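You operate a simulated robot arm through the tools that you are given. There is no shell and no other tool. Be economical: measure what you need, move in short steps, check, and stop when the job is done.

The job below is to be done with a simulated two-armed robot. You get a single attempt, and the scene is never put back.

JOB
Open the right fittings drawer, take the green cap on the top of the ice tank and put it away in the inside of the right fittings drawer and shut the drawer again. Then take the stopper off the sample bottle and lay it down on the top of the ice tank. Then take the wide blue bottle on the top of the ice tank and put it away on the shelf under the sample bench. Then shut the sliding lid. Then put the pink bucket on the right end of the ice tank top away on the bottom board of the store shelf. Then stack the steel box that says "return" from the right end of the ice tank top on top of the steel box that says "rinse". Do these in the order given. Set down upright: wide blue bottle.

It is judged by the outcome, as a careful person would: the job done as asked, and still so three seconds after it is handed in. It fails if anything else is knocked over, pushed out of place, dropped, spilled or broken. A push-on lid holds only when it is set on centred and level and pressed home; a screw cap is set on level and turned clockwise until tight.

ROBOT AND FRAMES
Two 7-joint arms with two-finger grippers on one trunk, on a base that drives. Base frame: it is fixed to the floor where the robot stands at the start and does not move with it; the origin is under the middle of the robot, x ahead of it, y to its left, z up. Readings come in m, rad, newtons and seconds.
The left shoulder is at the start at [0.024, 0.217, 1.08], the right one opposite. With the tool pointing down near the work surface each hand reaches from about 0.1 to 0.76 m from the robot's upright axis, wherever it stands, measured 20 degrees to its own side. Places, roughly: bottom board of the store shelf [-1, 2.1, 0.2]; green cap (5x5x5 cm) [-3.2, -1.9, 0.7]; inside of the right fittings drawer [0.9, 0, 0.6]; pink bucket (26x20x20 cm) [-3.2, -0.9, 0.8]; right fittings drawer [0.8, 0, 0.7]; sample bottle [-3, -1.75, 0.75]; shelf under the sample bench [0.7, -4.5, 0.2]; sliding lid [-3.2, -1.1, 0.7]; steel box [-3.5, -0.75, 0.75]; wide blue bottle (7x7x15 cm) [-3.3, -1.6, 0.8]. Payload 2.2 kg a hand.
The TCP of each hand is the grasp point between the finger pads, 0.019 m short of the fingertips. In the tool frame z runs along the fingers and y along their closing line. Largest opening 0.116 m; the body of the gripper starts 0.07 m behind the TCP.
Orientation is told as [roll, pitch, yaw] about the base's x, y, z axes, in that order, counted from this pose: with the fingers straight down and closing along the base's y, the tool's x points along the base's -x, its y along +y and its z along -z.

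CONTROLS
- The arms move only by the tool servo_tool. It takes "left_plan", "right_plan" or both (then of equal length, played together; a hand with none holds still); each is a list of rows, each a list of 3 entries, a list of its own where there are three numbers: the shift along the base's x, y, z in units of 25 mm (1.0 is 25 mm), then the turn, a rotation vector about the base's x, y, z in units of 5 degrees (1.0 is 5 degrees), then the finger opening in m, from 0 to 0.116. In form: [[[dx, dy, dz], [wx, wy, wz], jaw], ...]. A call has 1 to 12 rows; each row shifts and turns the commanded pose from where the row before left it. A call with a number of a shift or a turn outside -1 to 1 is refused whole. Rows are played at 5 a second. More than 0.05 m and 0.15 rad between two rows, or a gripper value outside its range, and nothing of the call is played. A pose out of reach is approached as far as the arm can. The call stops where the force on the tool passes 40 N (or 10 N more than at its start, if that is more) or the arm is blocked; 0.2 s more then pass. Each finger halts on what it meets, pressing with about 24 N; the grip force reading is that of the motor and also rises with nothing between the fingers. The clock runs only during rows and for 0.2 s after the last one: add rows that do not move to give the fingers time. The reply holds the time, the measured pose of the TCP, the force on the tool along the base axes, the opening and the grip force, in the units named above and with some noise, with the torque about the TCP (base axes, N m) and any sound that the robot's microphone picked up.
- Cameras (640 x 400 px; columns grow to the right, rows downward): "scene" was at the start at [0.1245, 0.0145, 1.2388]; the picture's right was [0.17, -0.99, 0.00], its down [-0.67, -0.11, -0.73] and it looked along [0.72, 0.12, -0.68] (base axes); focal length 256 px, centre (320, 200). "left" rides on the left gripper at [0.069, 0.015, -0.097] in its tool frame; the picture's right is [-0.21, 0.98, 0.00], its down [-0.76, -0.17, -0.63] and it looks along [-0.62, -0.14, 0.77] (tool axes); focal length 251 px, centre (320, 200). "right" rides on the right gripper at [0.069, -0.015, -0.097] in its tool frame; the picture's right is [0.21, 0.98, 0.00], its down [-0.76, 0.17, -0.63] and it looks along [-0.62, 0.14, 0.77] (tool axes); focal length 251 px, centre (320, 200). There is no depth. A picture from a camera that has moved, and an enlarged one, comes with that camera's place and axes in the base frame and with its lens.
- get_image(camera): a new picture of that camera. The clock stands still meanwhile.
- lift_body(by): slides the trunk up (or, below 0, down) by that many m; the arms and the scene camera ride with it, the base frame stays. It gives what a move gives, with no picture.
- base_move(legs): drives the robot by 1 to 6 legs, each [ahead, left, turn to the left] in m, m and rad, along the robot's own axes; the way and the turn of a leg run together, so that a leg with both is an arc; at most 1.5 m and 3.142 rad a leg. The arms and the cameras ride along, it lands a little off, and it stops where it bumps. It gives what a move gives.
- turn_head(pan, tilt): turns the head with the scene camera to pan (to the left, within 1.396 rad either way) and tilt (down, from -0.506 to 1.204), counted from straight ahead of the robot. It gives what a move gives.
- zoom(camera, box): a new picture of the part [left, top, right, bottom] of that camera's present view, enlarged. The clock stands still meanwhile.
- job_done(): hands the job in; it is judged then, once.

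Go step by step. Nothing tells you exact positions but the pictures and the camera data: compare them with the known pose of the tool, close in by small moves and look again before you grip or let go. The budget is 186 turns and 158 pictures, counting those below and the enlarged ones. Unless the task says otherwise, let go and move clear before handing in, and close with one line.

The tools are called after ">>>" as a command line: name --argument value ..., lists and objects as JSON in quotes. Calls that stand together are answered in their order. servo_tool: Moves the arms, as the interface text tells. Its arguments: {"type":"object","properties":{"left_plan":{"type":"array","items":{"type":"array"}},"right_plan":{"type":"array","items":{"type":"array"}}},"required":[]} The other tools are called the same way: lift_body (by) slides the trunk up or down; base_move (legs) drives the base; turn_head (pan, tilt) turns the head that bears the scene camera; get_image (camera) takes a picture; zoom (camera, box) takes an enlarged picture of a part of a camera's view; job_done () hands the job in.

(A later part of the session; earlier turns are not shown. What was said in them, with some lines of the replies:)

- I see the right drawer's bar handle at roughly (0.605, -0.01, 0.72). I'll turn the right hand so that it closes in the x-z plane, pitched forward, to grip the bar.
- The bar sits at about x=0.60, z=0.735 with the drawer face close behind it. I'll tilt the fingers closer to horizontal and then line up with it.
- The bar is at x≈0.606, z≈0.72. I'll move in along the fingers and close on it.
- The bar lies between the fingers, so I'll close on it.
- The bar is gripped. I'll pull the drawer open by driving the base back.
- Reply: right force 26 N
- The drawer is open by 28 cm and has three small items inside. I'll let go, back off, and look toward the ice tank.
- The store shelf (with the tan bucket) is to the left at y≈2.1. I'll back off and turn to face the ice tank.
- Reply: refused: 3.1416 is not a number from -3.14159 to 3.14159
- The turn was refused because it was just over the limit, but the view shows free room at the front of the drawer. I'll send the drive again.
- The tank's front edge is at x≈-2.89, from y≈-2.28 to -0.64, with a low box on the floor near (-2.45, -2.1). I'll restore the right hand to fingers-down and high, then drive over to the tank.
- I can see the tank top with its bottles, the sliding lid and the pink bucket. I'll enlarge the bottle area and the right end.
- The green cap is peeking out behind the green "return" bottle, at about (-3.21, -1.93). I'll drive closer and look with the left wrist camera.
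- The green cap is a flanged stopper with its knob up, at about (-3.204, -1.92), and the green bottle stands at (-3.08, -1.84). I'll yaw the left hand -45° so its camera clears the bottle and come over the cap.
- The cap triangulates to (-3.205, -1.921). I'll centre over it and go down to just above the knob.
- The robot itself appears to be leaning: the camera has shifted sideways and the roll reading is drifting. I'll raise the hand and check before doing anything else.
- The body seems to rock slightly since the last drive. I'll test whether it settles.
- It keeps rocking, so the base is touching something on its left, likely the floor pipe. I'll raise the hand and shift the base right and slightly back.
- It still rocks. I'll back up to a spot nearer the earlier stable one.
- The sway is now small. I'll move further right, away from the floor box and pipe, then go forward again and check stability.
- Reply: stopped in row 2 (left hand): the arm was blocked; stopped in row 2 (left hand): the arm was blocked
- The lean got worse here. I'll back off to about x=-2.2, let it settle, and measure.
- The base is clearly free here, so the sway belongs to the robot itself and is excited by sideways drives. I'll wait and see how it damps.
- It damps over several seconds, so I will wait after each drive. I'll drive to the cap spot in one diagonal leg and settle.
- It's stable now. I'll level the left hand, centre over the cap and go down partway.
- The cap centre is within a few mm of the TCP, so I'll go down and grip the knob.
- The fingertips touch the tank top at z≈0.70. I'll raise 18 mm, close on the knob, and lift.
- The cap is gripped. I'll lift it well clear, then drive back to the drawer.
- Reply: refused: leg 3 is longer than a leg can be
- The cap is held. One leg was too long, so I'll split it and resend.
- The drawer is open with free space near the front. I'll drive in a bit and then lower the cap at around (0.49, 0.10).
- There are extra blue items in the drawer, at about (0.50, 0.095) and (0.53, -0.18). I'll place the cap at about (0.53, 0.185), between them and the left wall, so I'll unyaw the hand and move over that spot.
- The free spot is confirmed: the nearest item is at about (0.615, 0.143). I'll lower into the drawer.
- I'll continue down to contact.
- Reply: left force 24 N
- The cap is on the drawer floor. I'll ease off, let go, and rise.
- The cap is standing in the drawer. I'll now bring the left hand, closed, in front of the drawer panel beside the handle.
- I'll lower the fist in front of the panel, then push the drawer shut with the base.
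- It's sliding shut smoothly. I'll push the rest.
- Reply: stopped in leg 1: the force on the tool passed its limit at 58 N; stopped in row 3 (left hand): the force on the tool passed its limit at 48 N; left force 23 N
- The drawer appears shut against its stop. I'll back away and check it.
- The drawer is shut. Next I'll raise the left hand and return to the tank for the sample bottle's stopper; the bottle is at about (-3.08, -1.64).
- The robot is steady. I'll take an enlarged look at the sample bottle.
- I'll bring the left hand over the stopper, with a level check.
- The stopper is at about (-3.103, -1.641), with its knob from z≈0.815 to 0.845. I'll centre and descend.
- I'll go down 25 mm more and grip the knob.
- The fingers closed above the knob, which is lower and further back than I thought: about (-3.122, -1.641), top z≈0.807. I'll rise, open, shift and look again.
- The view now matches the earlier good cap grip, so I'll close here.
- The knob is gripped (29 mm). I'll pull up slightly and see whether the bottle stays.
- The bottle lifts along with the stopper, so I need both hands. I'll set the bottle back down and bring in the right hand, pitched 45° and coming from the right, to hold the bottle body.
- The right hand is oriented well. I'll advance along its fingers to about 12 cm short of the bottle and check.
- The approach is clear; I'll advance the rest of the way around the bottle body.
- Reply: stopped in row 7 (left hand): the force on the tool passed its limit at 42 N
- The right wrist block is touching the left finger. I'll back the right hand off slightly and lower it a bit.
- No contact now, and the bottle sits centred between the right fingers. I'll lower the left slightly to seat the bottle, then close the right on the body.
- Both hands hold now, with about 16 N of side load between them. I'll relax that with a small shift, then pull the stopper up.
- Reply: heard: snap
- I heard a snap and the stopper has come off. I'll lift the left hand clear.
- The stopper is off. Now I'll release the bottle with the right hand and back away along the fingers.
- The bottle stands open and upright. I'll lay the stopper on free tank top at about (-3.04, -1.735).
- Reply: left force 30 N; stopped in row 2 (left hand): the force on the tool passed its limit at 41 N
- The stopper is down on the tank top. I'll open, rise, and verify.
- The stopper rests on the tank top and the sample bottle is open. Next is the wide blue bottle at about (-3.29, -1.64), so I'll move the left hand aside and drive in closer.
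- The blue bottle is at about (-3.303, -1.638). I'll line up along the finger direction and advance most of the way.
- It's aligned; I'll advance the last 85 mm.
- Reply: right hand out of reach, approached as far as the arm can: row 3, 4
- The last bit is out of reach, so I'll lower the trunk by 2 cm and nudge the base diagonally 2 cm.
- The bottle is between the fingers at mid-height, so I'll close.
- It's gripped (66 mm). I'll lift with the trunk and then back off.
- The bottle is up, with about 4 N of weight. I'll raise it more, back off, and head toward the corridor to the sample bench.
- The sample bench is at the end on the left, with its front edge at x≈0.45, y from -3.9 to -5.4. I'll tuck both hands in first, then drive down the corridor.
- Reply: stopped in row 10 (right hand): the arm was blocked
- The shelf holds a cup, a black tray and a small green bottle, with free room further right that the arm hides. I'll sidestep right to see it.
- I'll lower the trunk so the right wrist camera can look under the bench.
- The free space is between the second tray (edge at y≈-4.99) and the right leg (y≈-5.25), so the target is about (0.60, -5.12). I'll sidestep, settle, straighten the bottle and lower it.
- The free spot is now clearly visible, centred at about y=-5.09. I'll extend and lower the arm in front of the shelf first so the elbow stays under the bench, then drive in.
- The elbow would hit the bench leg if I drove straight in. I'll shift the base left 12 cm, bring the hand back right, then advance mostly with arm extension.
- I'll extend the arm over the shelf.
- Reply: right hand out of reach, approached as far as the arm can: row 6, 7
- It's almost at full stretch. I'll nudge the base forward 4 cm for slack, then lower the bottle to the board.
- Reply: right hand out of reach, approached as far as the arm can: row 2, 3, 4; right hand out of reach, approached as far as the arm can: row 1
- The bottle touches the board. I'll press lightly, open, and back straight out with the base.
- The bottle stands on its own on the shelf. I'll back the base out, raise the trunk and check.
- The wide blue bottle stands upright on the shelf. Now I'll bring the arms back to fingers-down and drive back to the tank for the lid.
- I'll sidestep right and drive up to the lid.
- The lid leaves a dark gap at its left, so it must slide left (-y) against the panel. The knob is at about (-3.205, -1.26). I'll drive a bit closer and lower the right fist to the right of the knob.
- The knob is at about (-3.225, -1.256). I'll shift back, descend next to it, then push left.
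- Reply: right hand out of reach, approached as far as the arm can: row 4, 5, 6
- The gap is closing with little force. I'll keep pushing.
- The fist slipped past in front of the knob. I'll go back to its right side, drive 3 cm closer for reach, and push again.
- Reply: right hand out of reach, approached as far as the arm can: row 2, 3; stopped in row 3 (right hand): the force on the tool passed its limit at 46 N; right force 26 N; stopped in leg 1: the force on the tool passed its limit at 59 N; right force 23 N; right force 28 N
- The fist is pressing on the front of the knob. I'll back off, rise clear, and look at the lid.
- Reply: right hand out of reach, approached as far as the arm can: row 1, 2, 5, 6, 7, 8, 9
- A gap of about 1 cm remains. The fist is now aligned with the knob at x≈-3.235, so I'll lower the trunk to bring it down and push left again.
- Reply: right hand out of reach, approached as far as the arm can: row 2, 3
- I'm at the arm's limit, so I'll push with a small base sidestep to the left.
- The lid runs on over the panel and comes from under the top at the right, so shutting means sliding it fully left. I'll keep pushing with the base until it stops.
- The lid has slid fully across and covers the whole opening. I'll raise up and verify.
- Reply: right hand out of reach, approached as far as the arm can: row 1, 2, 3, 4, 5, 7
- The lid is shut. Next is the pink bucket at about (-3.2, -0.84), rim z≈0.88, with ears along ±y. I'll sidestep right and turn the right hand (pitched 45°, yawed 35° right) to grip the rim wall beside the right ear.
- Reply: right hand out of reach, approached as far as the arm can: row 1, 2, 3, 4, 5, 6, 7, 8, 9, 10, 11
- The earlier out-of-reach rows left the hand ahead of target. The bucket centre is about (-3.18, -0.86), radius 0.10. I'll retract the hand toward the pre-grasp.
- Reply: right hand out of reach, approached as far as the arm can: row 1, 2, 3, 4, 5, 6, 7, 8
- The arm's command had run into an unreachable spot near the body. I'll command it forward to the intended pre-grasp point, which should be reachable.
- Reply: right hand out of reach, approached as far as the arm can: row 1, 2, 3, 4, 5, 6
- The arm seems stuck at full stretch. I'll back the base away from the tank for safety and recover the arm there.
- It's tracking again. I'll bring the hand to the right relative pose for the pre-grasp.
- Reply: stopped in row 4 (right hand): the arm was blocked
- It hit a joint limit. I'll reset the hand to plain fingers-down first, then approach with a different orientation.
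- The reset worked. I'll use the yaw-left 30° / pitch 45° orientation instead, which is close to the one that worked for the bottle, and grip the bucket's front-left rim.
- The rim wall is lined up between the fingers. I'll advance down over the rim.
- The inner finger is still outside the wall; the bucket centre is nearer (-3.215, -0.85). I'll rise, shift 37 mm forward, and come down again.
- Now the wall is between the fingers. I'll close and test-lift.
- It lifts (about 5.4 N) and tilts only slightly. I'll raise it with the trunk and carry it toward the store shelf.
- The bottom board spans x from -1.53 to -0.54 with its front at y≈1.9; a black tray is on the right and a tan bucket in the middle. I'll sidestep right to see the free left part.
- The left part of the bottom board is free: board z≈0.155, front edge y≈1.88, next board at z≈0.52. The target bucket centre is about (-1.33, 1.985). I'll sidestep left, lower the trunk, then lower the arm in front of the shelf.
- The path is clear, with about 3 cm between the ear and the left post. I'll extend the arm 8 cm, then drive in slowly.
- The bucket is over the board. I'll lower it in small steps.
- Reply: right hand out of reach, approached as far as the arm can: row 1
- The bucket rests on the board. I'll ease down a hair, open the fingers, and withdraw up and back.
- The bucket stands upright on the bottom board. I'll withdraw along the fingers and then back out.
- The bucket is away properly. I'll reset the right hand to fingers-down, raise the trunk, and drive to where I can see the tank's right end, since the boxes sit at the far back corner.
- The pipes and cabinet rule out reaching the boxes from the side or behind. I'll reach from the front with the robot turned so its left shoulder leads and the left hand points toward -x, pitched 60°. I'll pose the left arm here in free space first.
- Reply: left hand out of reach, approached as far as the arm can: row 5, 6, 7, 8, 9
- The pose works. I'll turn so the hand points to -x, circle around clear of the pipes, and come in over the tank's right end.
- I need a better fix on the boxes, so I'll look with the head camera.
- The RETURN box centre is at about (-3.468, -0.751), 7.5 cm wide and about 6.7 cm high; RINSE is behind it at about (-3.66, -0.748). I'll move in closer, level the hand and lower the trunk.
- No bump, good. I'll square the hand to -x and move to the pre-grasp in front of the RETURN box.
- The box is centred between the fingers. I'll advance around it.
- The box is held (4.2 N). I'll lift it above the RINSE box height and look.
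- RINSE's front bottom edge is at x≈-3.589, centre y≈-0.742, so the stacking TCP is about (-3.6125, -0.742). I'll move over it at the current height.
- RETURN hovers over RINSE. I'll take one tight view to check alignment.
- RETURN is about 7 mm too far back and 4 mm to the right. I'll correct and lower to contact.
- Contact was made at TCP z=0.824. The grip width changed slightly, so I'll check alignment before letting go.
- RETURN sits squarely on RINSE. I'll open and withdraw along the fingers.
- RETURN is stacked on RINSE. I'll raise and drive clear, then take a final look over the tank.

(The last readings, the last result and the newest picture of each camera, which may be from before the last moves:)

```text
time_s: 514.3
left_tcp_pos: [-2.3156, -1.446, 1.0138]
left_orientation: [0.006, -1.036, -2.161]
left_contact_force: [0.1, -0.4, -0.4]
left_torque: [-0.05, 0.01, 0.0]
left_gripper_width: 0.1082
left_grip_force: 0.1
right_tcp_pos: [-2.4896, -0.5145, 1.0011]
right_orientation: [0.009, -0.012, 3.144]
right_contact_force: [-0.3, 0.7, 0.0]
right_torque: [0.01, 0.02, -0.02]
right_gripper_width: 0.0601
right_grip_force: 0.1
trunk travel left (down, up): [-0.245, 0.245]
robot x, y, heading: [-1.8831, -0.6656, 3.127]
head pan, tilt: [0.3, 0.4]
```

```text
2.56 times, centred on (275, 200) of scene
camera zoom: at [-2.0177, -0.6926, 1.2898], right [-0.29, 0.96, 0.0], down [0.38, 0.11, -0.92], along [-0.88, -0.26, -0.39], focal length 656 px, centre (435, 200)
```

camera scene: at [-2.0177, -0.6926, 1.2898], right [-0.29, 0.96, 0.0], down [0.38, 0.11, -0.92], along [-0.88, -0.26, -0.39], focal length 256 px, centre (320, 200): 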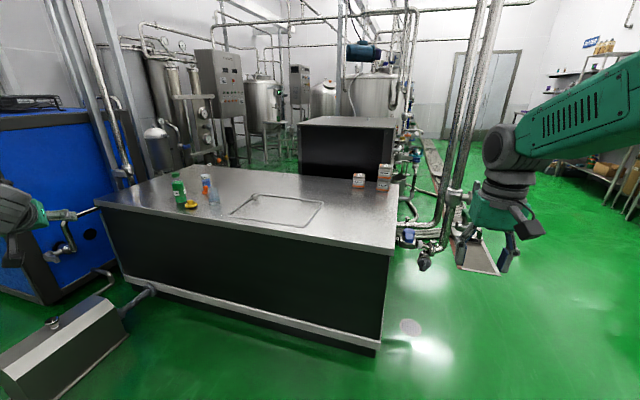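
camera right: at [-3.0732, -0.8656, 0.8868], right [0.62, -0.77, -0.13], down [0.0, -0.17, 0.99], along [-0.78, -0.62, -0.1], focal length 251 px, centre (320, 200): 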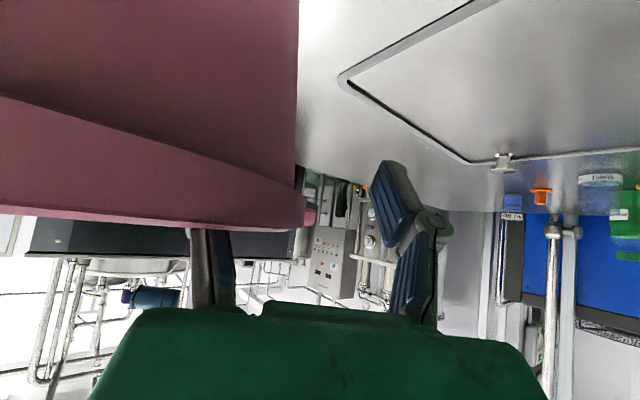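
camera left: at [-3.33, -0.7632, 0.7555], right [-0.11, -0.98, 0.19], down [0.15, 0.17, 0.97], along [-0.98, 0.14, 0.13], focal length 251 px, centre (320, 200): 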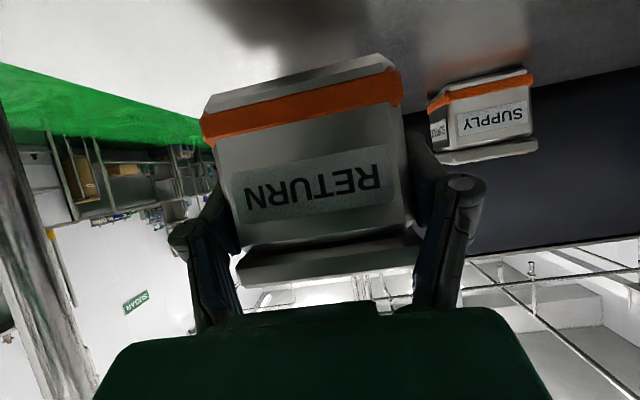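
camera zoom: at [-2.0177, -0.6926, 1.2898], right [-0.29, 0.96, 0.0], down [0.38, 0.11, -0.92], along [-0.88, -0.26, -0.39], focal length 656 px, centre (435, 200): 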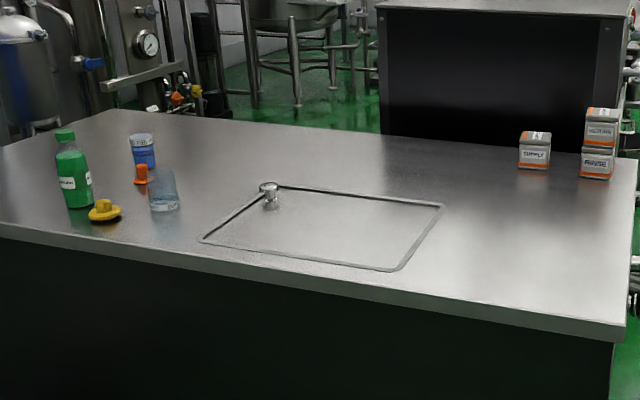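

The tank top is as asked: the lid is shut, the stopper is laid down, the sample bottle is open and upright, and RETURN sits on RINSE. Both hands are empty and clear, so I'm handing in.

>>> job_done

```text
The job is handed in.
```

I finished all six steps in the order given and handed the job in, with both hands empty and clear. The green cap is in the right fittings drawer, which is shut. The sample bottle's stopper lies on the ice tank top. The wide blue bottle stands upright on the shelf under the sample bench. The sliding lid is shut, the pink bucket is on the bottom board of the store shelf, and RETURN is stacked on RINSE.
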